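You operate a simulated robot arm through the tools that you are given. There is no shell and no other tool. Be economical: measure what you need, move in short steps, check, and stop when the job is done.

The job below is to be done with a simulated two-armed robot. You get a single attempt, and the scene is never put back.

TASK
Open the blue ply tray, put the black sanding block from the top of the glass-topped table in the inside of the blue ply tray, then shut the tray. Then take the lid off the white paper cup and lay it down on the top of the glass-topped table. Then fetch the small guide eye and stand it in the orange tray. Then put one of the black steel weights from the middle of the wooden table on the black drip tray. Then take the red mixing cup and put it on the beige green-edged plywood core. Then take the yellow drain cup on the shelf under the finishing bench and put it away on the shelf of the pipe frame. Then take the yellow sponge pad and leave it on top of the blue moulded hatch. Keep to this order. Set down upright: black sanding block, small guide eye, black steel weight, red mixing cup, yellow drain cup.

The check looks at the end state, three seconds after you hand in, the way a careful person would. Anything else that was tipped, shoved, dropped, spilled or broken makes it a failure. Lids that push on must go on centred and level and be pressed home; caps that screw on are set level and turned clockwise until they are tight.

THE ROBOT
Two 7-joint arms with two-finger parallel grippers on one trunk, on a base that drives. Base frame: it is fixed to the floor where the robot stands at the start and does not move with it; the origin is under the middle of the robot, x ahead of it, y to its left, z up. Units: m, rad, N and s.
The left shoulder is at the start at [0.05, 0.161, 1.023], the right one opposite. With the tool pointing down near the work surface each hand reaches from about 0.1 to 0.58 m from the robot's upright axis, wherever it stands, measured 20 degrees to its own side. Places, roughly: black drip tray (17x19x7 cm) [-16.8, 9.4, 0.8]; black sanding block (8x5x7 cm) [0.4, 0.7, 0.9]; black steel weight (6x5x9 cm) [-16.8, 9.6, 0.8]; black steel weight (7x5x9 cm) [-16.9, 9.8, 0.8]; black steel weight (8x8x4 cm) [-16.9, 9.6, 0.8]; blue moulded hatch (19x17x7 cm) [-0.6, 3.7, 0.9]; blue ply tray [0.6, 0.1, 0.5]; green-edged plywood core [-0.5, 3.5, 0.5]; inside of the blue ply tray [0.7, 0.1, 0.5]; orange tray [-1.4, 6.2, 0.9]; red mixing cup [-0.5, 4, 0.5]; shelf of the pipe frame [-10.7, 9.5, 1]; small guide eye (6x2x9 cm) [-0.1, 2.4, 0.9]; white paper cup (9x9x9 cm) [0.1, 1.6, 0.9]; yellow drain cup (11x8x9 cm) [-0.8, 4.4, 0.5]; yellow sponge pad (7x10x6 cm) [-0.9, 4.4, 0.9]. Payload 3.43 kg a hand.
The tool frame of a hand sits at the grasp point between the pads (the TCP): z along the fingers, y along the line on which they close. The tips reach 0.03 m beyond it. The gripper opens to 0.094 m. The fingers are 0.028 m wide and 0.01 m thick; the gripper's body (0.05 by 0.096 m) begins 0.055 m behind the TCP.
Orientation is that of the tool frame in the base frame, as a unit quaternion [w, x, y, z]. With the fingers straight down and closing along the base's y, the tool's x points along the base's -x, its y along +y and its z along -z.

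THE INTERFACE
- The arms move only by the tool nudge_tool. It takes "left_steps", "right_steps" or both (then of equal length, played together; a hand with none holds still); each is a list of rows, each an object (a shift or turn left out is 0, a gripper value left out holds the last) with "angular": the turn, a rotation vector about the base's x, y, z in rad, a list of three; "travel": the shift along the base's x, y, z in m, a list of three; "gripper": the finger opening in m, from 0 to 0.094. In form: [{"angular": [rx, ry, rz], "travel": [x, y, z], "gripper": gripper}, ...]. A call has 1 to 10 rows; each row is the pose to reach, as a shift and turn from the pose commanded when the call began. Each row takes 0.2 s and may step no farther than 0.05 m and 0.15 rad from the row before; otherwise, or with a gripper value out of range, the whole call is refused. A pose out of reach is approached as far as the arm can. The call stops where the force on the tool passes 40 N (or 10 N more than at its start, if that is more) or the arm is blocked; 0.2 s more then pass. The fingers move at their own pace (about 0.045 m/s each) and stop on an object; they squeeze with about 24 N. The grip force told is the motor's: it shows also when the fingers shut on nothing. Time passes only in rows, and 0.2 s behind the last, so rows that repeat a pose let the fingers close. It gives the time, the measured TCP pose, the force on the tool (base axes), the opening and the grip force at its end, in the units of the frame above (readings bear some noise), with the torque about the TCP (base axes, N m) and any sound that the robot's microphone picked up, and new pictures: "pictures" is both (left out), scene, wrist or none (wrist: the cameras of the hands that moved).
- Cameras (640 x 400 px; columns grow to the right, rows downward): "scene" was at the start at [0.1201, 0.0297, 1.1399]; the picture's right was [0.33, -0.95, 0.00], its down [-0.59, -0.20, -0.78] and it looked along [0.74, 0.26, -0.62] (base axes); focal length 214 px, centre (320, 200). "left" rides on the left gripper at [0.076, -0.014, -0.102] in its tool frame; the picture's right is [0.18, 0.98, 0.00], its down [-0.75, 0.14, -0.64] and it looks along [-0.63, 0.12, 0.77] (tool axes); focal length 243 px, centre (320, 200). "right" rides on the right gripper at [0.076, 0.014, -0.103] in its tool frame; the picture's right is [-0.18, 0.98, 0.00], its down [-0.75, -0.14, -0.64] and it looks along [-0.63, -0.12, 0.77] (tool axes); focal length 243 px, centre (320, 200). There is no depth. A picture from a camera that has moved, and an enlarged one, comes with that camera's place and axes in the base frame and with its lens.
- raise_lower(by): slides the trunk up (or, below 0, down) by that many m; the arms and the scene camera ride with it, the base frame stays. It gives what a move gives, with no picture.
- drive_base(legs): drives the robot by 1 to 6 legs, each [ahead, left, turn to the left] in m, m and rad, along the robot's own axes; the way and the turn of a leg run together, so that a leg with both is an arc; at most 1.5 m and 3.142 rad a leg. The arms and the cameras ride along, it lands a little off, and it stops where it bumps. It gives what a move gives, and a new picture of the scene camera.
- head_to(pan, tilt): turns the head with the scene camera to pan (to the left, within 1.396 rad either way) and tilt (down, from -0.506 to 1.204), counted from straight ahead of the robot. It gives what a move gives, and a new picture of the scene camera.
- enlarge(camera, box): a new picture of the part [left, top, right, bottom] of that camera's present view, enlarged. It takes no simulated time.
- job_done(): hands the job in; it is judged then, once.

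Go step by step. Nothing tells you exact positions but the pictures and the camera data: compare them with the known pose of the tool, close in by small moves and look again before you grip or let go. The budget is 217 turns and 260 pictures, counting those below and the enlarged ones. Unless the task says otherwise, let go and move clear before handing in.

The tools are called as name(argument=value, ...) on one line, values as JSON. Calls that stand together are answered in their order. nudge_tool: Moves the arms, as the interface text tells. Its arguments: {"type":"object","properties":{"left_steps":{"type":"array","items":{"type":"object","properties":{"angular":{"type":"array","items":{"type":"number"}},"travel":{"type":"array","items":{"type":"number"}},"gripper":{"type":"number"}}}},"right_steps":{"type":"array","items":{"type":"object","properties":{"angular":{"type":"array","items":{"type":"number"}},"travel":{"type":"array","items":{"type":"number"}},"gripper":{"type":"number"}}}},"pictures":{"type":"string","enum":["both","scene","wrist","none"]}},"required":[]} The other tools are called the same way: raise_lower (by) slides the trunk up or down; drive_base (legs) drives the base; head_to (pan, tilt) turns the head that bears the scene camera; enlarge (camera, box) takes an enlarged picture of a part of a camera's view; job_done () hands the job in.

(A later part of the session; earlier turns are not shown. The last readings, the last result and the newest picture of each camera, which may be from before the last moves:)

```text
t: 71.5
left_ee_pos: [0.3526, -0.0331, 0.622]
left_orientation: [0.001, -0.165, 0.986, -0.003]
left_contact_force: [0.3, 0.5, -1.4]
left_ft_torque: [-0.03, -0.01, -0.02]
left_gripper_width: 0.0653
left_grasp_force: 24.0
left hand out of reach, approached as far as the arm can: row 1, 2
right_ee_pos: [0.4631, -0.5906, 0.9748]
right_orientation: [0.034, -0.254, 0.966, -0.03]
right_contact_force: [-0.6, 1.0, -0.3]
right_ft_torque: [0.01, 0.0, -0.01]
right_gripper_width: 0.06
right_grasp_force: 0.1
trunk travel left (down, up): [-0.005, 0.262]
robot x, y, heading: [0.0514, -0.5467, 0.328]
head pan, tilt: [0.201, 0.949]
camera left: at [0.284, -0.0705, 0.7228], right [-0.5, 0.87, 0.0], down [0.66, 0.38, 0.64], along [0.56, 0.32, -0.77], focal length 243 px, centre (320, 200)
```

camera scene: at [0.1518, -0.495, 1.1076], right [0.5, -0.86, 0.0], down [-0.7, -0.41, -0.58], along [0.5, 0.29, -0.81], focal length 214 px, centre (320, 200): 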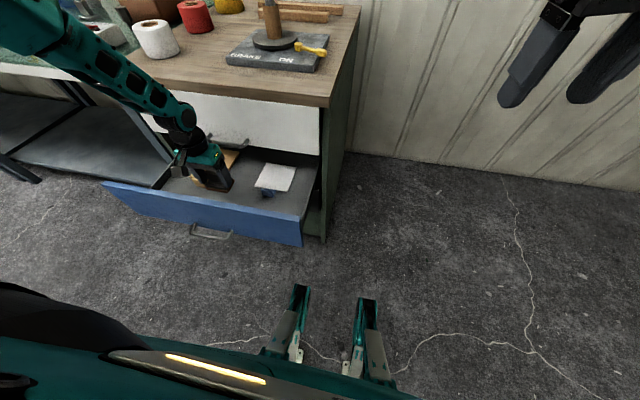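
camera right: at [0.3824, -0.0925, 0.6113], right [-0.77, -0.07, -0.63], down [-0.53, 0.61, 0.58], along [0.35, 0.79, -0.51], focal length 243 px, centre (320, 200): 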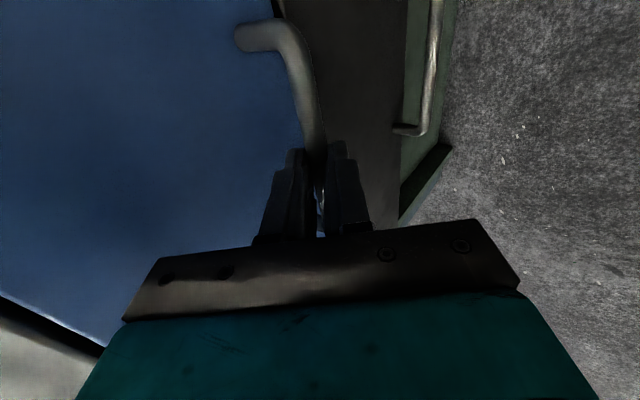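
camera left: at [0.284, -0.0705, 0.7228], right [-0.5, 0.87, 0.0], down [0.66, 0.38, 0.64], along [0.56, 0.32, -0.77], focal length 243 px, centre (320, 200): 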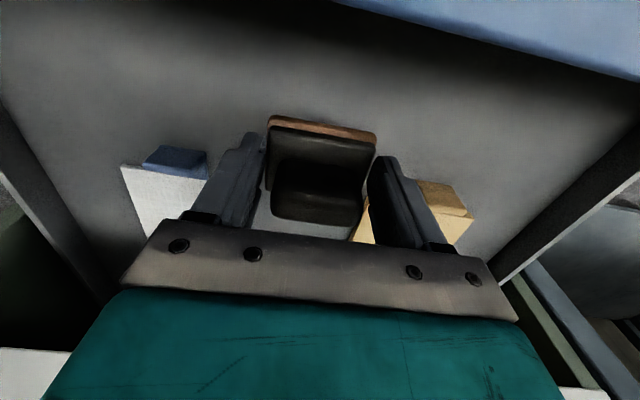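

Still about 2 cm up. I'll lift slightly, shift the base 6 cm further right and come back down.

nudge_tool(left_steps=[{"travel": [0.0, 0.0, 0.04]}, {"travel": [0.0, 0.0, 0.07]}], pictures="none")

drive_base(legs=[[0.02, -0.07, 0]])

nudge_tool(left_steps=[{"travel": [-0.004, 0.025, 0.0]}, {"travel": [-0.009, 0.05, -0.01]}, {"travel": [-0.009, 0.062, -0.04]}, {"travel": [-0.009, 0.062, -0.07]}, {"travel": [-0.009, 0.062, -0.08]}], pictures="both")

```text
t: 72.1
left_ee_pos: [0.3515, -0.0334, 0.6918]
left_orientation: [0.001, -0.166, 0.986, -0.001]
left_contact_force: [-0.6, 0.4, -1.1]
left_ft_torque: [-0.02, 0.04, 0.02]
left_gripper_width: 0.0652
left_grasp_force: 24.3
right_ee_pos: [0.465, -0.5898, 0.9749]
right_orientation: [0.035, -0.253, 0.966, -0.029]
right_contact_force: [-0.4, 0.4, 0.0]
right_ft_torque: [0.01, 0.0, -0.04]
right_gripper_width: 0.0599
right_grasp_force: 0.1
trunk travel left (down, up): [-0.005, 0.262]
robot x, y, heading: [0.0552, -0.5479, 0.321]
head pan, tilt: [0.201, 0.949]
```

```text
t: 73.1
left_ee_pos: [0.3938, -0.0927, 0.6918]
left_orientation: [0.002, -0.167, 0.986, -0.001]
left_contact_force: [-0.4, -0.1, -1.7]
left_ft_torque: [-0.02, 0.0, -0.01]
left_gripper_width: 0.0652
left_grasp_force: 24.2
right_ee_pos: [0.5054, -0.6506, 0.9763]
right_orientation: [0.034, -0.254, 0.966, -0.029]
right_contact_force: [-0.9, 0.0, 0.5]
right_ft_torque: [0.01, -0.02, 0.0]
right_gripper_width: 0.0597
right_grasp_force: 0.2
trunk travel left (down, up): [-0.005, 0.262]
robot x, y, heading: [0.0946, -0.6051, 0.325]
head pan, tilt: [0.201, 0.949]
camera scene: at [0.1934, -0.5554, 1.0725], right [0.5, -0.86, 0.0], down [-0.7, -0.41, -0.58], along [0.5, 0.29, -0.81], focal length 214 px, centre (320, 200)
```

scene: 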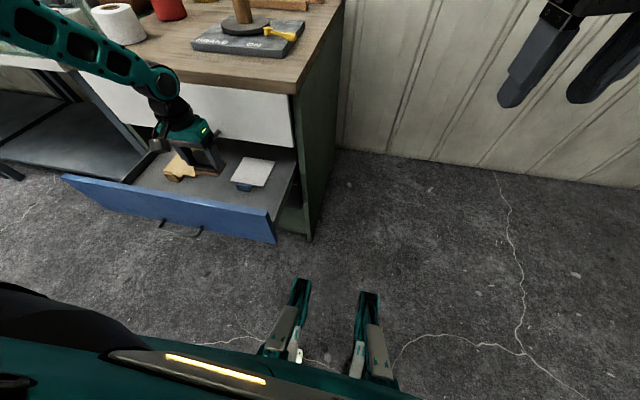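

```text
t: 74.3
left_ee_pos: [0.3768, -0.0349, 0.6298]
left_orientation: [0.002, -0.165, 0.986, -0.002]
left_contact_force: [1.4, 0.0, -0.1]
left_ft_torque: [0.04, 0.02, 0.01]
left_gripper_width: 0.065
left_grasp_force: 23.9
left hand out of reach, approached as far as the arm can: row 4, 5
right_ee_pos: [0.5046, -0.6499, 0.9741]
right_orientation: [0.034, -0.253, 0.966, -0.03]
right_contact_force: [-1.2, -0.5, 0.6]
right_ft_torque: [-0.02, 0.03, 0.01]
right_gripper_width: 0.06
right_grasp_force: 0.0
trunk travel left (down, up): [-0.005, 0.262]
robot x, y, heading: [0.0973, -0.6081, 0.329]
head pan, tilt: [0.201, 0.949]
camera scene: at [0.1934, -0.5553, 1.0725], right [0.5, -0.86, 0.0], down [-0.7, -0.41, -0.58], along [0.5, 0.29, -0.81], focal length 214 px, centre (320, 200)
camera left: at [0.3084, -0.0718, 0.7309], right [-0.5, 0.87, 0.0], down [0.66, 0.38, 0.64], along [0.56, 0.32, -0.76], focal length 243 px, centre (320, 200)
```

scene: 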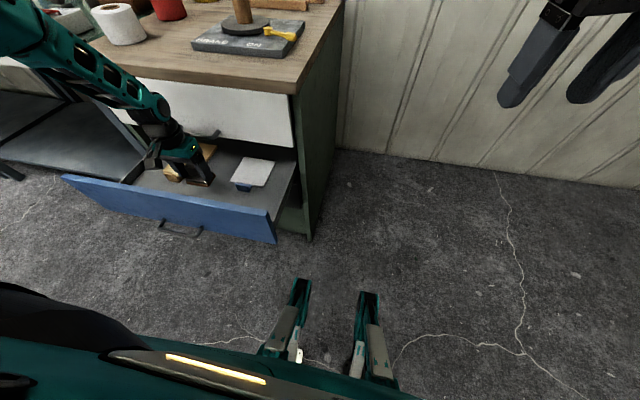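
left: 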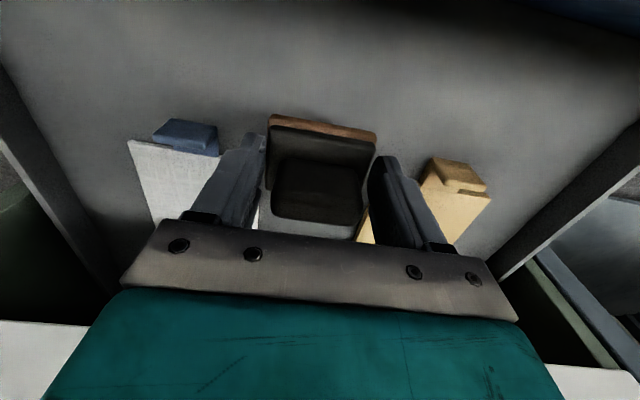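

nudge_tool(left_steps=[{"travel": [-0.012, -0.012, 0.0]}, {"travel": [-0.022, -0.015, -0.01]}, {"travel": [-0.024, -0.015, -0.02]}, {"travel": [-0.024, -0.015, -0.028]}], pictures="wrist")

```text
t: 75.3
left_ee_pos: [0.3491, -0.0521, 0.6084]
left_orientation: [0.002, -0.167, 0.986, -0.001]
left_contact_force: [1.3, -0.3, -1.3]
left_ft_torque: [0.02, -0.02, -0.01]
left_gripper_width: 0.065
left_grasp_force: 23.4
left hand out of reach, approached as far as the arm can: row 4
right_ee_pos: [0.506, -0.65, 0.9747]
right_orientation: [0.034, -0.253, 0.966, -0.03]
right_contact_force: [0.0, 0.3, -0.3]
right_ft_torque: [0.01, 0.0, 0.01]
right_gripper_width: 0.0599
right_grasp_force: 0.2
trunk travel left (down, up): [-0.005, 0.262]
robot x, y, heading: [0.0919, -0.6074, 0.329]
head pan, tilt: [0.201, 0.949]
camera left: at [0.2809, -0.0892, 0.7107], right [-0.5, 0.87, 0.0], down [0.66, 0.38, 0.64], along [0.56, 0.32, -0.77], focal length 243 px, centre (320, 200)
```

left: 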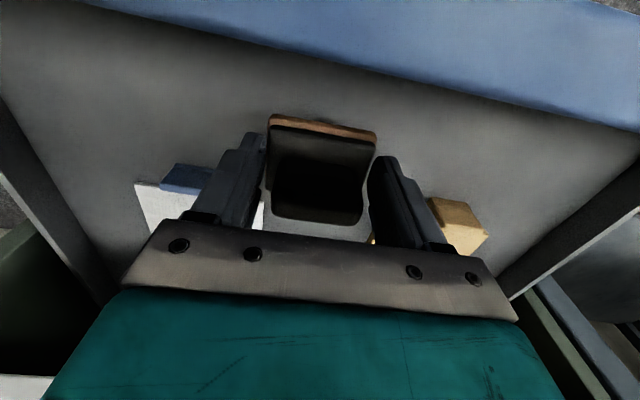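

nudge_tool(left_steps=[{"travel": [-0.01, -0.01, -0.006]}, {"travel": [-0.014, -0.014, -0.014]}, {"travel": [-0.014, -0.014, -0.022]}], pictures="wrist")

```text
t: 76.1
left_ee_pos: [0.3324, -0.0693, 0.598]
left_orientation: [0.002, -0.167, 0.986, -0.002]
left_contact_force: [-0.1, 0.6, -1.4]
left_ft_torque: [0.02, 0.01, 0.03]
left_gripper_width: 0.0652
left_grasp_force: 24.0
left hand out of reach, approached as far as the arm can: row 2, 3
right_ee_pos: [0.5056, -0.6492, 0.9749]
right_orientation: [0.035, -0.253, 0.966, -0.03]
right_contact_force: [-0.4, 0.5, -1.4]
right_ft_torque: [-0.02, 0.0, 0.01]
right_gripper_width: 0.0601
right_grasp_force: 0.1
trunk travel left (down, up): [-0.005, 0.262]
robot x, y, heading: [0.0924, -0.6055, 0.328]
head pan, tilt: [0.201, 0.949]
camera left: at [0.2636, -0.1059, 0.6997], right [-0.5, 0.87, -0.01], down [0.66, 0.38, 0.64], along [0.56, 0.32, -0.77], focal length 243 px, centre (320, 200)
```

left: 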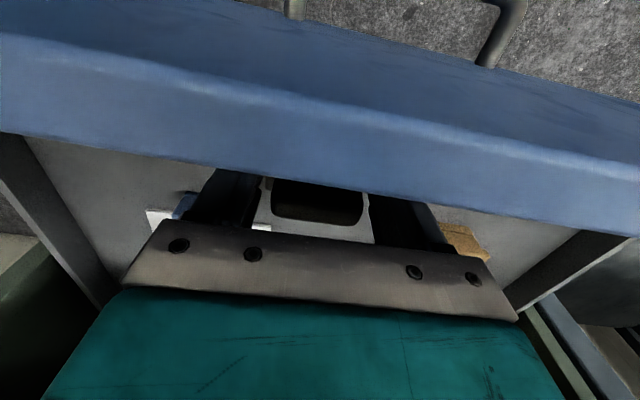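

raise_lower(by=-0.005)

nudge_tool(left_steps=[{"travel": [0.0, -0.008, -0.005]}, {"travel": [0.0, -0.014, -0.012]}, {"travel": [0.0, -0.014, -0.02]}], pictures="both")

```text
t: 76.7
left_ee_pos: [0.3319, -0.0692, 0.5934]
left_orientation: [0.002, -0.167, 0.986, -0.001]
left_contact_force: [-0.3, 0.3, -1.1]
left_ft_torque: [-0.02, 0.01, 0.0]
left_gripper_width: 0.0652
left_grasp_force: 24.5
right_ee_pos: [0.504, -0.6499, 0.9701]
right_orientation: [0.034, -0.254, 0.966, -0.03]
right_contact_force: [-0.3, -0.2, -0.4]
right_ft_torque: [-0.02, 0.0, -0.02]
right_gripper_width: 0.0602
right_grasp_force: 0.1
trunk travel left (down, up): [0.0, 0.267]
robot x, y, heading: [0.1005, -0.6055, 0.331]
head pan, tilt: [0.201, 0.949]
```

```text
t: 77.5
left_ee_pos: [0.3256, -0.0825, 0.5882]
left_orientation: [0.002, -0.165, 0.986, -0.002]
left_contact_force: [-0.5, 0.9, -0.8]
left_ft_torque: [-0.01, 0.02, -0.01]
left_gripper_width: 0.0649
left_grasp_force: 23.8
left hand out of reach, approached as far as the arm can: row 1, 2, 3
right_ee_pos: [0.5048, -0.6501, 0.9692]
right_orientation: [0.034, -0.254, 0.966, -0.029]
right_contact_force: [-0.4, -0.2, -0.4]
right_ft_torque: [-0.01, 0.0, -0.02]
right_gripper_width: 0.0601
right_grasp_force: 0.1
trunk travel left (down, up): [0.0, 0.267]
robot x, y, heading: [0.097, -0.6059, 0.328]
head pan, tilt: [0.201, 0.949]
camera scene: at [0.1933, -0.5553, 1.0675], right [0.5, -0.86, 0.0], down [-0.7, -0.41, -0.58], along [0.5, 0.29, -0.81], focal length 214 px, centre (320, 200)
camera left: at [0.2573, -0.1201, 0.6895], right [-0.5, 0.87, 0.0], down [0.66, 0.38, 0.64], along [0.56, 0.32, -0.77], focal length 243 px, centre (320, 200)
```

scene: 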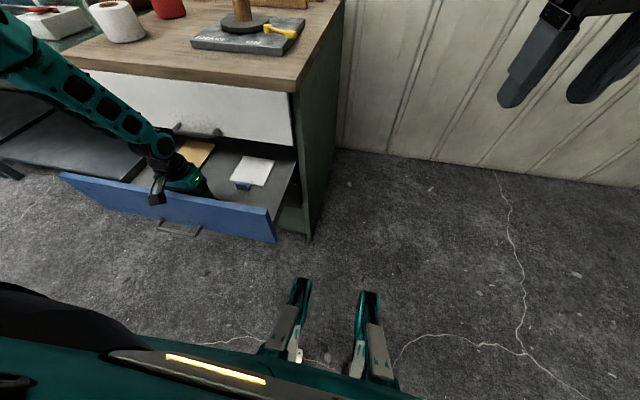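
left: 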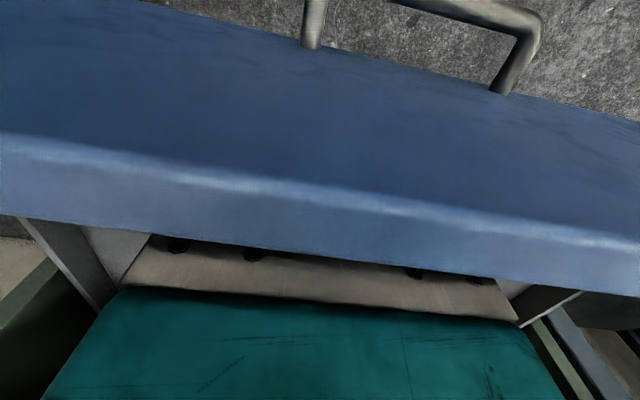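

The arm is at its reach limit and still a few centimetres above the floor. I'll lift a bit and drive closer, since the robot's feet pass under the drawer.

nudge_tool(left_steps=[{"travel": [0.01, 0.005, 0.04]}, {"travel": [0.02, 0.02, 0.08]}, {"travel": [0.02, 0.03, 0.11]}], pictures="none")

drive_base(legs=[[0.04, 0, 0], [0.03, 0.02, 0]])

enlarge(camera="left", box=[0, 0, 640, 400])

```text
t: 78.3
left_ee_pos: [0.3472, -0.0532, 0.6977]
left_orientation: [0.001, -0.167, 0.986, -0.001]
left_contact_force: [-0.1, 0.3, -1.4]
left_ft_torque: [0.0, -0.01, 0.0]
left_gripper_width: 0.0652
left_grasp_force: 24.3
right_ee_pos: [0.505, -0.6498, 0.9694]
right_orientation: [0.034, -0.253, 0.966, -0.03]
right_contact_force: [-0.4, -0.4, -0.6]
right_ft_torque: [0.0, -0.01, 0.02]
right_gripper_width: 0.06
right_grasp_force: 0.1
trunk travel left (down, up): [0.0, 0.267]
robot x, y, heading: [0.0923, -0.6083, 0.326]
head pan, tilt: [0.201, 0.949]
```

```text
t: 79.6
left_ee_pos: [0.4061, -0.0125, 0.699]
left_orientation: [0.001, -0.166, 0.986, -0.002]
left_contact_force: [-0.9, 0.1, -2.0]
left_ft_torque: [0.03, 0.03, -0.03]
left_gripper_width: 0.0651
left_grasp_force: 23.6
right_ee_pos: [0.5648, -0.609, 0.9698]
right_orientation: [0.034, -0.254, 0.966, -0.03]
right_contact_force: [0.6, 0.3, -0.4]
right_ft_torque: [-0.02, -0.01, 0.03]
right_gripper_width: 0.0601
right_grasp_force: 0.1
trunk travel left (down, up): [0.0, 0.267]
robot x, y, heading: [0.1547, -0.5656, 0.325]
head pan, tilt: [0.201, 0.949]
camera scene: at [0.2529, -0.514, 1.0675], right [0.5, -0.86, 0.0], down [-0.7, -0.41, -0.58], along [0.5, 0.29, -0.81], focal length 214 px, centre (320, 200)
```

scene: 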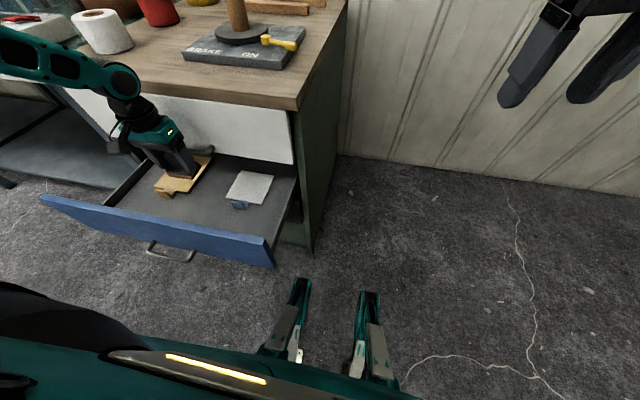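

```text
1.00 times, centred on (320, 200) of left
camera zoom: at [0.3378, -0.0485, 0.7998], right [-0.5, 0.87, 0.0], down [0.66, 0.38, 0.64], along [0.56, 0.32, -0.77], focal length 243 px, centre (320, 200)
```

zoom: 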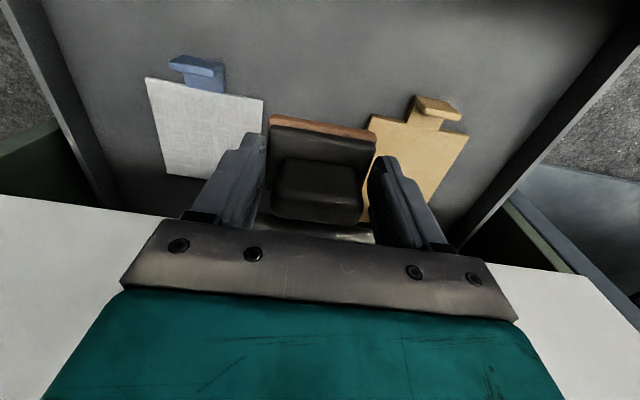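

nudge_tool(left_steps=[{"travel": [-0.025, -0.009, 0.0]}, {"travel": [-0.052, -0.02, 0.0]}, {"travel": [-0.052, -0.022, -0.04]}, {"travel": [-0.052, -0.022, -0.08]}, {"travel": [-0.052, -0.022, -0.105]}, {"travel": [-0.052, -0.022, -0.12]}, {"travel": [-0.052, -0.022, -0.13]}], pictures="both")

```text
t: 81.2
left_ee_pos: [0.3544, -0.0336, 0.5794]
left_orientation: [0.001, -0.166, 0.986, -0.001]
left_contact_force: [0.1, -0.3, -0.5]
left_ft_torque: [0.02, -0.01, 0.01]
left_gripper_width: 0.0652
left_grasp_force: 24.0
left hand out of reach, approached as far as the arm can: row 7
right_ee_pos: [0.5638, -0.6087, 0.9693]
right_orientation: [0.035, -0.253, 0.966, -0.029]
right_contact_force: [-0.4, 0.8, 0.5]
right_ft_torque: [-0.01, 0.0, 0.02]
right_gripper_width: 0.06
right_grasp_force: 0.1
trunk travel left (down, up): [0.0, 0.267]
robot x, y, heading: [0.1527, -0.5609, 0.328]
head pan, tilt: [0.201, 0.949]
camera scene: at [0.2529, -0.5142, 1.0675], right [0.5, -0.86, 0.0], down [-0.7, -0.41, -0.58], along [0.5, 0.29, -0.81], focal length 214 px, centre (320, 200)
camera left: at [0.2855, -0.0699, 0.6801], right [-0.5, 0.87, 0.0], down [0.66, 0.38, 0.64], along [0.56, 0.32, -0.76], focal length 243 px, centre (320, 200)
```

scene: 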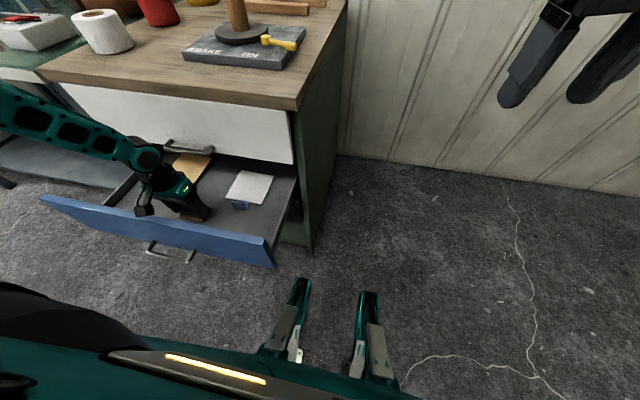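
left: 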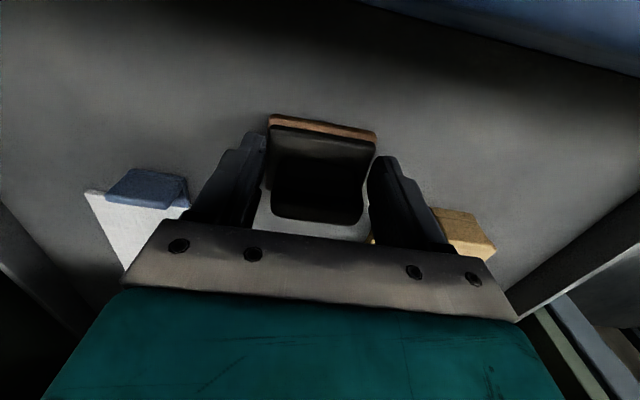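

nudge_tool(left_steps=[{"travel": [-0.008, -0.008, -0.008]}, {"travel": [-0.015, -0.012, -0.018]}, {"travel": [-0.018, -0.014, -0.026]}], pictures="wrist")

```text
t: 82.0
left_ee_pos: [0.3451, -0.0421, 0.5714]
left_orientation: [0.003, -0.167, 0.986, -0.001]
left_contact_force: [0.3, 3.1, 21.2]
left_ft_torque: [0.16, -0.08, 0.02]
left_gripper_width: 0.0654
left_grasp_force: 24.2
left hand out of reach, approached as far as the arm can: row 2, 3
right_ee_pos: [0.5636, -0.6093, 0.9698]
right_orientation: [0.035, -0.253, 0.966, -0.029]
right_contact_force: [-0.4, -0.1, -0.2]
right_ft_torque: [-0.03, 0.01, 0.0]
right_gripper_width: 0.06
right_grasp_force: 0.0
trunk travel left (down, up): [0.0, 0.267]
robot x, y, heading: [0.155, -0.5665, 0.326]
head pan, tilt: [0.201, 0.949]
camera left: at [0.2761, -0.0786, 0.6731], right [-0.5, 0.87, 0.0], down [0.66, 0.38, 0.65], along [0.56, 0.32, -0.76], focal length 243 px, centre (320, 200)
```

left: 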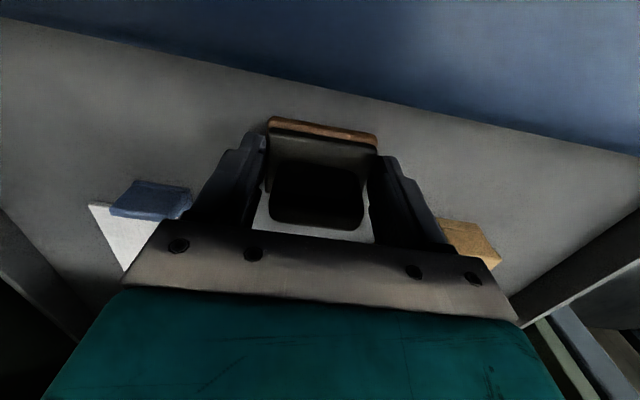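

Contact at 21 N upward: the block is on the drawer floor. I'll release it and lift out.

nudge_tool(left_steps=[{"travel": [0, 0, 0.001], "gripper": 0.075}, {"travel": [0, 0, 0.001], "gripper": 0.085}, {"travel": [0, 0, 0.001], "gripper": 0.085}, {"travel": [0, 0, 0.03], "gripper": 0.085}, {"travel": [0, 0, 0.07], "gripper": 0.085}, {"travel": [0, 0, 0.11], "gripper": 0.085}, {"travel": [0, 0, 0.16], "gripper": 0.085}, {"travel": [0, 0, 0.2], "gripper": 0.085}, {"travel": [-0.01, 0, 0.25], "gripper": 0.085}], pictures="both")

```text
refused: row 9 steps farther than a row can; nothing moved
```

nudge_tool(left_steps=[{"travel": [0, 0, 0.001], "gripper": 0.075}, {"travel": [0, 0, 0.001], "gripper": 0.085}, {"travel": [0, 0, 0.001], "gripper": 0.085}, {"travel": [0, 0, 0.03], "gripper": 0.085}, {"travel": [0, 0, 0.07], "gripper": 0.085}, {"travel": [0, 0, 0.11], "gripper": 0.085}, {"travel": [0, 0, 0.15], "gripper": 0.085}, {"travel": [0, 0, 0.19], "gripper": 0.085}, {"travel": [-0.01, 0, 0.235], "gripper": 0.085}], pictures="both")

```text
t: 84.0
left_ee_pos: [0.3354, -0.0415, 0.8047]
left_orientation: [0.001, -0.166, 0.986, -0.002]
left_contact_force: [0.1, -0.1, -0.1]
left_ft_torque: [0.02, 0.01, -0.02]
left_gripper_width: 0.0849
left_grasp_force: 0.1
right_ee_pos: [0.5645, -0.6085, 0.9693]
right_orientation: [0.034, -0.253, 0.966, -0.03]
right_contact_force: [-0.2, 1.4, 0.2]
right_ft_torque: [0.01, 0.0, 0.0]
right_gripper_width: 0.06
right_grasp_force: 0.1
trunk travel left (down, up): [0.0, 0.267]
robot x, y, heading: [0.1537, -0.5638, 0.325]
head pan, tilt: [0.201, 0.949]
camera scene: at [0.2529, -0.5143, 1.0675], right [0.5, -0.86, 0.0], down [-0.7, -0.41, -0.58], along [0.5, 0.29, -0.81], focal length 214 px, centre (320, 200)
camera left: at [0.2663, -0.0787, 0.9068], right [-0.5, 0.87, -0.01], down [0.66, 0.38, 0.64], along [0.56, 0.32, -0.77], focal length 243 px, centre (320, 200)
```

scene: 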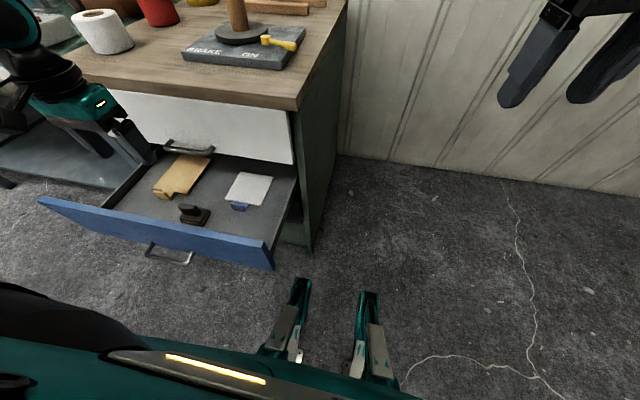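
left: 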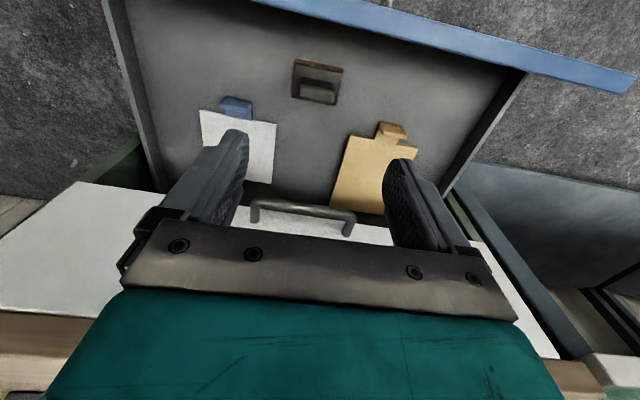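

The block stands upright in the drawer. Now I'll close it: back up, lower the closed left hand in front of the panel to the right of the handles, and push.

drive_base(legs=[[-0.2, 0, 0]])

nudge_tool(left_steps=[{"travel": [0.01, -0.03, 0.0], "gripper": 0.05}, {"travel": [0.02, -0.06, 0.0], "gripper": 0.0}, {"travel": [0.03, -0.095, 0.0], "gripper": 0.0}, {"travel": [0.042, -0.123, -0.01], "gripper": 0.0}, {"travel": [0.042, -0.123, -0.05], "gripper": 0.0}, {"travel": [0.042, -0.123, -0.09], "gripper": 0.0}, {"travel": [0.042, -0.123, -0.13], "gripper": 0.0}, {"travel": [0.042, -0.123, -0.17], "gripper": 0.0}, {"travel": [0.042, -0.123, -0.2], "gripper": 0.0}], pictures="both")

```text
t: 85.6
left_ee_pos: [0.1457, -0.1056, 0.8045]
left_orientation: [0.001, -0.166, 0.986, -0.002]
left_contact_force: [0.3, -0.3, -1.0]
left_ft_torque: [-0.03, 0.02, 0.01]
left_gripper_width: 0.085
left_grasp_force: 0.0
right_ee_pos: [0.374, -0.6726, 0.9693]
right_orientation: [0.034, -0.254, 0.966, -0.03]
right_contact_force: [0.5, -0.4, -0.1]
right_ft_torque: [0.01, -0.02, 0.0]
right_gripper_width: 0.0601
right_grasp_force: 0.0
trunk travel left (down, up): [0.0, 0.267]
robot x, y, heading: [-0.0356, -0.6296, 0.328]
head pan, tilt: [0.201, 0.949]
camera scene: at [0.0625, -0.5787, 1.0675], right [0.5, -0.86, 0.0], down [-0.7, -0.41, -0.58], along [0.5, 0.29, -0.81], focal length 214 px, centre (320, 200)
```

scene: 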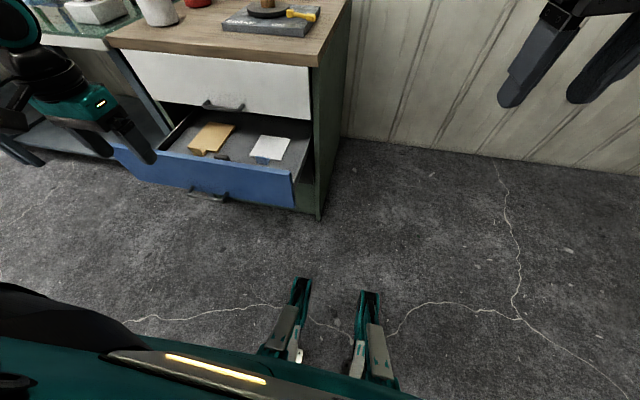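

```text
t: 87.6
left_ee_pos: [0.1875, -0.2289, 0.6047]
left_orientation: [0.002, -0.166, 0.986, -0.002]
left_contact_force: [0.2, -0.1, 0.4]
left_ft_torque: [0.0, 0.0, 0.01]
left_gripper_width: 0.0
left_grasp_force: 24.4
right_ee_pos: [0.3739, -0.6736, 0.9702]
right_orientation: [0.035, -0.253, 0.966, -0.03]
right_contact_force: [-0.8, -0.6, -1.1]
right_ft_torque: [0.0, -0.01, -0.01]
right_gripper_width: 0.06
right_grasp_force: 0.0
trunk travel left (down, up): [0.0, 0.267]
robot x, y, heading: [-0.0335, -0.6279, 0.327]
head pan, tilt: [0.201, 0.949]
camera scene: at [0.0627, -0.5789, 1.0675], right [0.5, -0.86, 0.0], down [-0.7, -0.41, -0.58], along [0.5, 0.29, -0.81], focal length 214 px, centre (320, 200)
camera left: at [0.119, -0.2656, 0.7062], right [-0.5, 0.87, -0.01], down [0.66, 0.38, 0.64], along [0.56, 0.32, -0.77], focal length 243 px, centre (320, 200)
```

scene: 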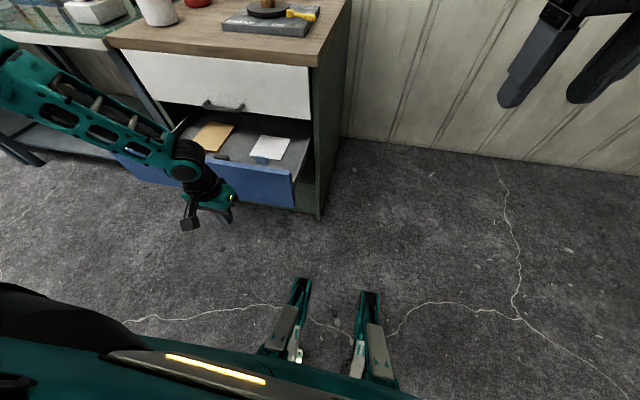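
left: 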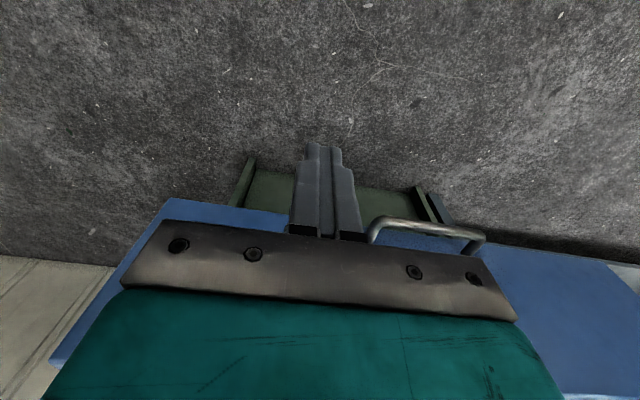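

The forearm would meet the cabinet front if the hand pointed straight down. I'll pitch the hand forward so the fingertips lead.

nudge_tool(left_steps=[{"angular": [0.046, -0.134, 0]}, {"angular": [0.093, -0.269, 0]}, {"angular": [0.139, -0.403, 0]}, {"angular": [0.185, -0.537, 0]}, {"angular": [0.231, -0.671, 0]}, {"angular": [0.26, -0.756, 0], "travel": [0.0, 0.0, -0.01]}], pictures="both")

```text
t: 89.0
left_ee_pos: [0.1922, -0.217, 0.6347]
left_orientation: [0.355, -0.154, 0.92, 0.058]
left_contact_force: [-0.4, -0.4, -0.1]
left_ft_torque: [0.01, 0.02, -0.01]
left_gripper_width: 0.0
left_grasp_force: 23.8
left hand out of reach, approached as far as the arm can: row 4, 5, 6
right_ee_pos: [0.3752, -0.6732, 0.97]
right_orientation: [0.034, -0.253, 0.966, -0.03]
right_contact_force: [-0.2, 0.1, -0.7]
right_ft_torque: [0.03, 0.0, 0.04]
right_gripper_width: 0.0601
right_grasp_force: 0.0
trunk travel left (down, up): [0.0, 0.267]
robot x, y, heading: [-0.0343, -0.6309, 0.327]
head pan, tilt: [0.201, 0.949]
camera scene: at [0.0625, -0.5789, 1.0675], right [0.5, -0.86, 0.0], down [-0.7, -0.41, -0.58], along [0.5, 0.29, -0.81], focal length 214 px, centre (320, 200)
camera left: at [0.078, -0.269, 0.6581], right [-0.45, 0.89, -0.13], down [0.07, 0.18, 0.98], along [0.89, 0.43, -0.14], focal length 243 px, centre (320, 200)
```

scene: 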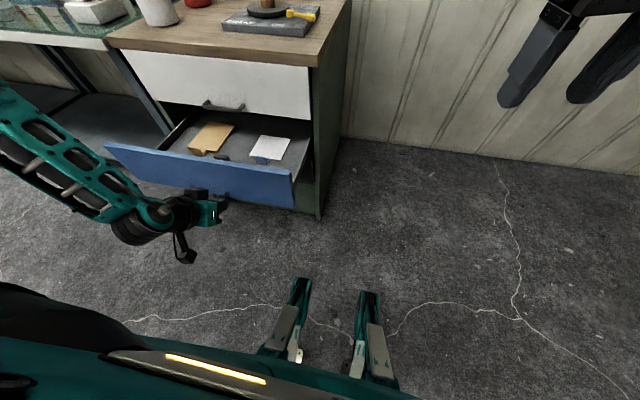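
left: 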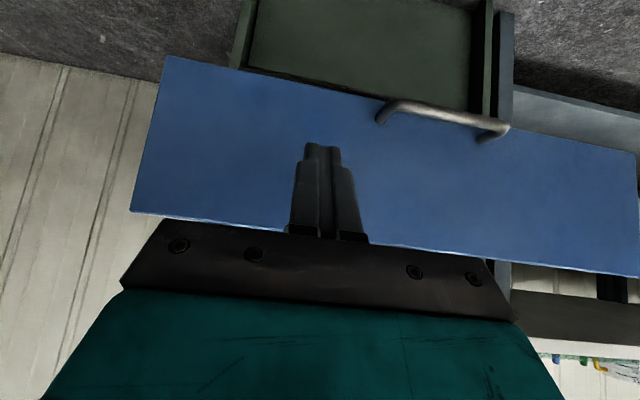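

The fingertips now lead. I'll drive forward to push the drawer shut.

drive_base(legs=[[0.12, 0, 0], [0.1, 0, 0], [0.07, 0, 0]])

```text
t: 91.6
left_ee_pos: [0.4694, -0.1232, 0.6333]
left_orientation: [0.354, -0.154, 0.921, 0.057]
left_contact_force: [-0.2, -0.4, 0.5]
left_ft_torque: [0.01, 0.03, 0.0]
left_gripper_width: 0.0
left_grasp_force: 24.0
right_ee_pos: [0.6511, -0.5803, 0.9686]
right_orientation: [0.033, -0.253, 0.966, -0.03]
right_contact_force: [-0.8, 0.4, -1.0]
right_ft_torque: [0.01, -0.01, 0.02]
right_gripper_width: 0.0598
right_grasp_force: 0.1
trunk travel left (down, up): [0.0, 0.267]
robot x, y, heading: [0.2417, -0.5383, 0.331]
head pan, tilt: [0.201, 0.949]
camera scene: at [0.3385, -0.4856, 1.0675], right [0.5, -0.86, 0.0], down [-0.7, -0.41, -0.58], along [0.5, 0.29, -0.81], focal length 214 px, centre (320, 200)
```

scene: 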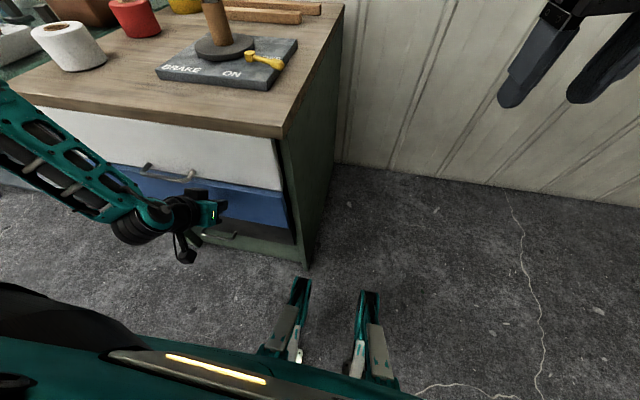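

Nearly shut, with a few centimetres left. I'll push the rest.

drive_base(legs=[[0.025, 0, 0]])

nudge_tool(left_steps=[{"travel": [0.01, 0.0035, 0]}, {"travel": [0.02, 0.007, 0]}, {"travel": [0.03, 0.01, 0]}], pictures="both")

```text
t: 92.4
left_ee_pos: [0.4875, -0.1163, 0.633]
left_orientation: [0.35, -0.154, 0.922, 0.054]
left_contact_force: [-27.2, -11.0, -1.8]
left_ft_torque: [-0.06, 0.41, -0.05]
left_gripper_width: 0.0
left_grasp_force: 23.7
right_ee_pos: [0.6728, -0.5726, 0.9693]
right_orientation: [0.035, -0.254, 0.966, -0.03]
right_contact_force: [-0.1, -1.1, -0.2]
right_ft_torque: [-0.02, -0.01, -0.02]
right_gripper_width: 0.0599
right_grasp_force: 0.0
trunk travel left (down, up): [0.0, 0.267]
robot x, y, heading: [0.261, -0.5277, 0.33]
head pan, tilt: [0.201, 0.949]
camera scene: at [0.361, -0.4781, 1.0675], right [0.5, -0.86, 0.0], down [-0.7, -0.41, -0.58], along [0.5, 0.29, -0.81], focal length 214 px, centre (320, 200)
```

scene: 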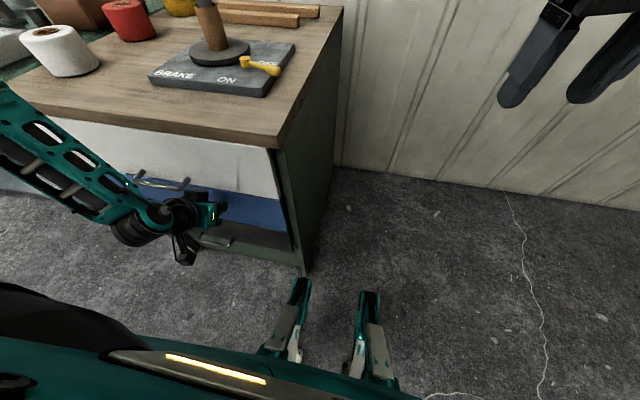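

```text
t: 92.9
left_ee_pos: [0.4888, -0.1178, 0.6283]
left_orientation: [0.336, -0.158, 0.927, 0.05]
left_contact_force: [-6.1, -2.0, 2.1]
left_ft_torque: [-0.08, -0.01, 0.0]
left_gripper_width: 0.0001
left_grasp_force: 24.4
right_ee_pos: [0.6736, -0.5727, 0.9698]
right_orientation: [0.034, -0.253, 0.966, -0.028]
right_contact_force: [-0.1, 0.7, -0.8]
right_ft_torque: [0.0, 0.0, -0.05]
right_gripper_width: 0.06
right_grasp_force: 0.0
trunk travel left (down, up): [0.0, 0.267]
robot x, y, heading: [0.2578, -0.5306, 0.328]
head pan, tilt: [0.201, 0.949]
stopped in row 2 (left hand): the force on the tool passed its limit (the readings are from after the stop); the commanded pose is now the measured one
camera scene: at [0.3613, -0.4779, 1.0674], right [0.5, -0.86, 0.0], down [-0.7, -0.41, -0.58], along [0.5, 0.29, -0.81], focal length 214 px, centre (320, 200)
camera left: at [0.3751, -0.1699, 0.6573], right [-0.46, 0.88, -0.13], down [0.11, 0.2, 0.97], along [0.88, 0.43, -0.19], focal length 243 px, centre (320, 200)
```

scene: 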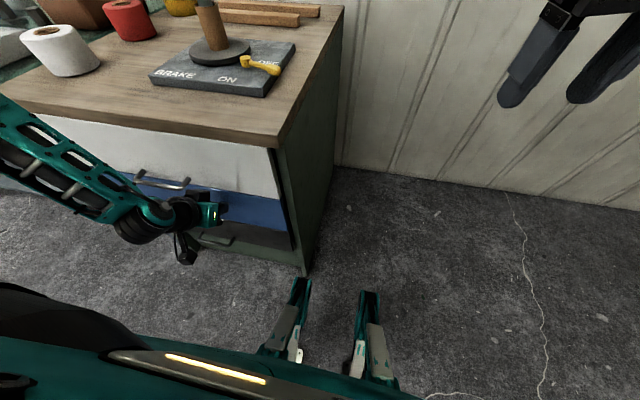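
left: 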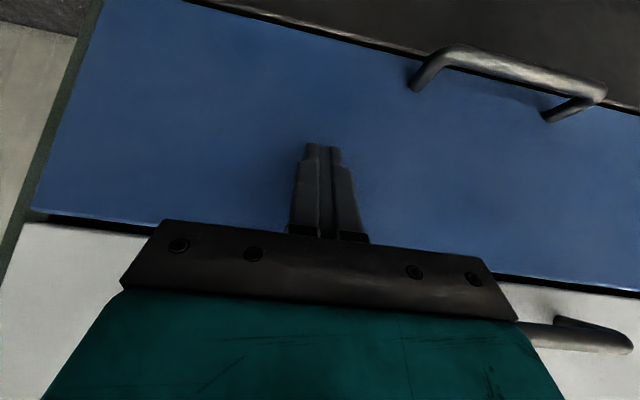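

The push hit a firm stop, so the drawer is shut. I'll back off, raise the hand upright again, raise the trunk and look around to the left for the paper cup.

drive_base(legs=[[-0.3, 0, 0]])

nudge_tool(left_steps=[{"angular": [-0.031, 0.095, -0.001], "travel": [0, 0, 0.04]}, {"angular": [-0.061, 0.189, -0.002], "travel": [0, 0, 0.08]}, {"angular": [-0.092, 0.284, -0.003], "travel": [0, 0, 0.12], "gripper": 0.09}, {"angular": [-0.123, 0.378, -0.003], "travel": [0, 0, 0.16], "gripper": 0.09}, {"angular": [-0.153, 0.473, -0.004], "travel": [0, 0, 0.2], "gripper": 0.09}, {"angular": [-0.184, 0.567, -0.005], "travel": [0, 0, 0.24], "gripper": 0.09}, {"angular": [-0.2146, 0.662, -0.006], "travel": [0, 0, 0.27], "gripper": 0.09}], pictures="none")

raise_lower(by=0.2)

head_to(pan=0.9, tilt=0.5)

```text
t: 94.9
left_ee_pos: [0.2059, -0.2128, 0.6299]
left_orientation: [0.339, -0.159, 0.926, 0.051]
left_contact_force: [-0.4, -0.3, 0.0]
left_ft_torque: [0.02, -0.03, -0.02]
left_gripper_width: 0.0001
left_grasp_force: 24.0
right_ee_pos: [0.39, -0.6675, 0.9702]
right_orientation: [0.034, -0.254, 0.966, -0.03]
right_contact_force: [0.1, 0.2, -0.4]
right_ft_torque: [0.0, 0.01, -0.01]
right_gripper_width: 0.0599
right_grasp_force: 0.2
trunk travel left (down, up): [0.0, 0.267]
robot x, y, heading: [-0.0189, -0.6296, 0.329]
head pan, tilt: [0.201, 0.949]
camera scene: at [0.0769, -0.5743, 1.0675], right [0.5, -0.86, 0.0], down [-0.7, -0.41, -0.58], along [0.5, 0.29, -0.81], focal length 214 px, centre (320, 200)
```

scene: 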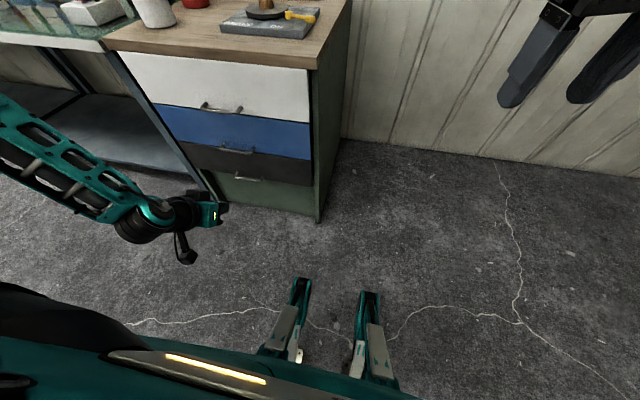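

```text
t: 96.5
left_ee_pos: [0.2067, -0.2133, 0.8985]
left_orientation: [0.0, -0.165, 0.986, 0.0]
left_contact_force: [-0.9, -0.8, -0.8]
left_ft_torque: [-0.02, 0.03, 0.0]
left_gripper_width: 0.09
left_grasp_force: 0.1
right_ee_pos: [0.3883, -0.6682, 0.968]
right_orientation: [0.034, -0.254, 0.966, -0.03]
right_contact_force: [-0.1, 0.1, 0.6]
right_ft_torque: [0.0, -0.05, -0.04]
right_gripper_width: 0.0601
right_grasp_force: 0.0
trunk travel left (down, up): [0.0, 0.267]
robot x, y, heading: [-0.0198, -0.6234, 0.331]
head pan, tilt: [0.201, 0.949]
```

```text
t: 98.7
left_ee_pos: [0.2051, -0.2127, 1.0982]
left_orientation: [0.001, -0.165, 0.986, 0.001]
left_contact_force: [-0.1, -0.2, 0.2]
left_ft_torque: [0.01, -0.01, 0.01]
left_gripper_width: 0.09
left_grasp_force: 0.1
right_ee_pos: [0.3889, -0.6684, 1.1706]
right_orientation: [0.034, -0.254, 0.966, -0.03]
right_contact_force: [-0.9, 0.5, 0.4]
right_ft_torque: [0.0, 0.0, 0.01]
right_gripper_width: 0.0599
right_grasp_force: 0.0
trunk travel left (down, up): [-0.2, 0.067]
robot x, y, heading: [-0.025, -0.6246, 0.322]
head pan, tilt: [0.201, 0.949]
```

```text
t: 99.8
left_ee_pos: [0.2062, -0.2119, 1.0983]
left_orientation: [0.001, -0.165, 0.986, 0.001]
left_contact_force: [0.0, -0.3, -0.3]
left_ft_torque: [-0.04, 0.0, 0.01]
left_gripper_width: 0.0902
left_grasp_force: 0.2
right_ee_pos: [0.3893, -0.6676, 1.1704]
right_orientation: [0.034, -0.254, 0.966, -0.03]
right_contact_force: [0.1, -0.5, 0.5]
right_ft_torque: [0.02, 0.03, 0.01]
right_gripper_width: 0.06
right_grasp_force: 0.0
trunk travel left (down, up): [-0.2, 0.067]
robot x, y, heading: [-0.0229, -0.6247, 0.334]
head pan, tilt: [0.901, 0.499]
camera scene: at [0.0447, -0.5252, 1.3049], right [0.94, -0.34, 0.0], down [-0.16, -0.45, -0.88], along [0.3, 0.83, -0.48], focal length 214 px, centre (320, 200)
```

scene: 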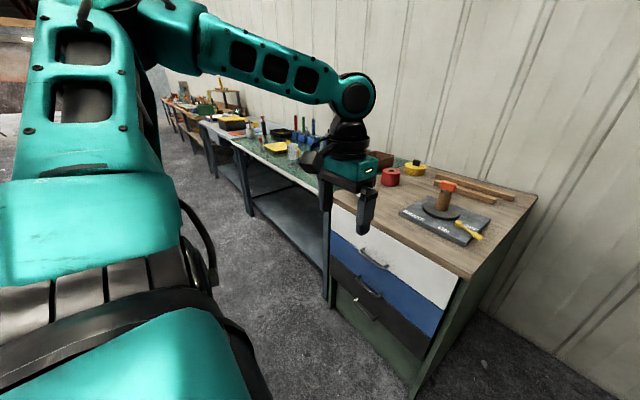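

The drawer is flush. The benches run on to the left, with the paper cup about 2 m along, so I'll drive there and look.

drive_base(legs=[[0, 1.0, 0], [0, 0.9, 0]])

head_to(pan=0.15, tilt=0.55)

```text
t: 109.3
left_ee_pos: [-0.4121, 1.5837, 1.0991]
left_orientation: [0.0, -0.171, 0.985, 0.0]
left_contact_force: [-0.2, -0.2, 0.9]
left_ft_torque: [-0.05, 0.02, 0.01]
left_gripper_width: 0.0901
left_grasp_force: 0.0
right_ee_pos: [-0.2241, 1.1281, 1.17]
right_orientation: [0.034, -0.259, 0.965, -0.03]
right_contact_force: [-0.5, -0.7, -0.6]
right_ft_torque: [-0.02, 0.0, -0.01]
right_gripper_width: 0.06
right_grasp_force: 0.1
trunk travel left (down, up): [-0.2, 0.067]
robot x, y, heading: [-0.6366, 1.1652, 0.332]
head pan, tilt: [0.901, 0.499]
camera scene: at [-0.5695, 1.2686, 1.305], right [0.94, -0.33, 0.0], down [-0.16, -0.45, -0.88], along [0.29, 0.83, -0.48], focal length 214 px, centre (320, 200)
```

scene: 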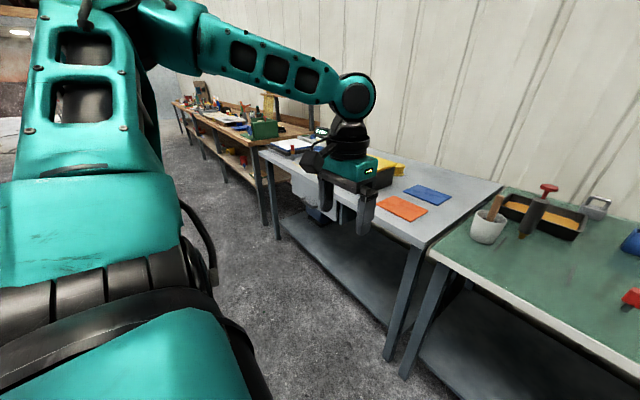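

```text
t: 110.4
left_ee_pos: [-0.4114, 1.5808, 1.0981]
left_orientation: [0.002, -0.171, 0.985, 0.001]
left_contact_force: [-0.7, -0.2, 0.0]
left_ft_torque: [0.04, 0.05, 0.0]
left_gripper_width: 0.0898
left_grasp_force: 0.1
right_ee_pos: [-0.2241, 1.1283, 1.1697]
right_orientation: [0.034, -0.259, 0.965, -0.03]
right_contact_force: [-0.3, 0.0, 0.7]
right_ft_torque: [0.0, -0.01, -0.02]
right_gripper_width: 0.0598
right_grasp_force: 0.1
trunk travel left (down, up): [-0.2, 0.067]
robot x, y, heading: [-0.6345, 1.1694, 0.333]
head pan, tilt: [0.15, 0.55]
camera scene: at [-0.5198, 1.2245, 1.3004], right [0.47, -0.88, 0.0], down [-0.46, -0.24, -0.85], along [0.75, 0.4, -0.52], focal length 214 px, centre (320, 200)
```

scene: 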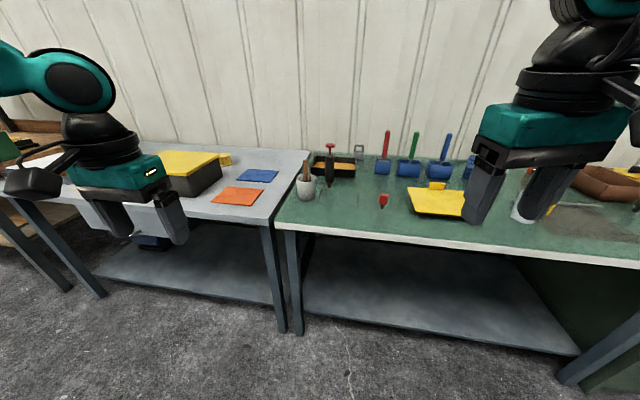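

enlarge(camera="scene", box=[260, 120, 420, 220])

enlarge(camera="scene", box=[80, 120, 320, 270])

```text
4.00 times, centred on (340, 170) of scene
camera zoom: at [-0.5198, 1.2245, 1.3004], right [0.47, -0.88, 0.0], down [-0.46, -0.24, -0.85], along [0.75, 0.4, -0.52], focal length 858 px, centre (240, 320)
```

zoom: 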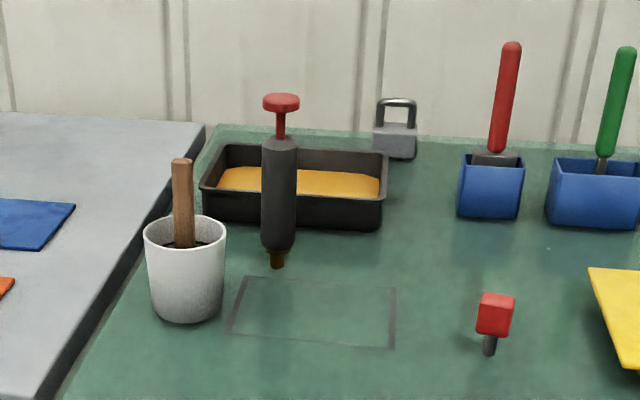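

```text
2.67 times, centred on (200, 195) of scene
camera zoom: at [-0.5198, 1.2245, 1.3004], right [0.47, -0.88, 0.0], down [-0.46, -0.24, -0.85], along [0.75, 0.4, -0.52], focal length 572 px, centre (640, 213)
```

zoom: 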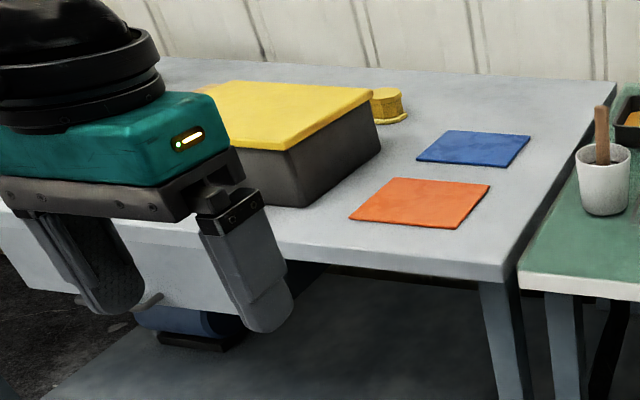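

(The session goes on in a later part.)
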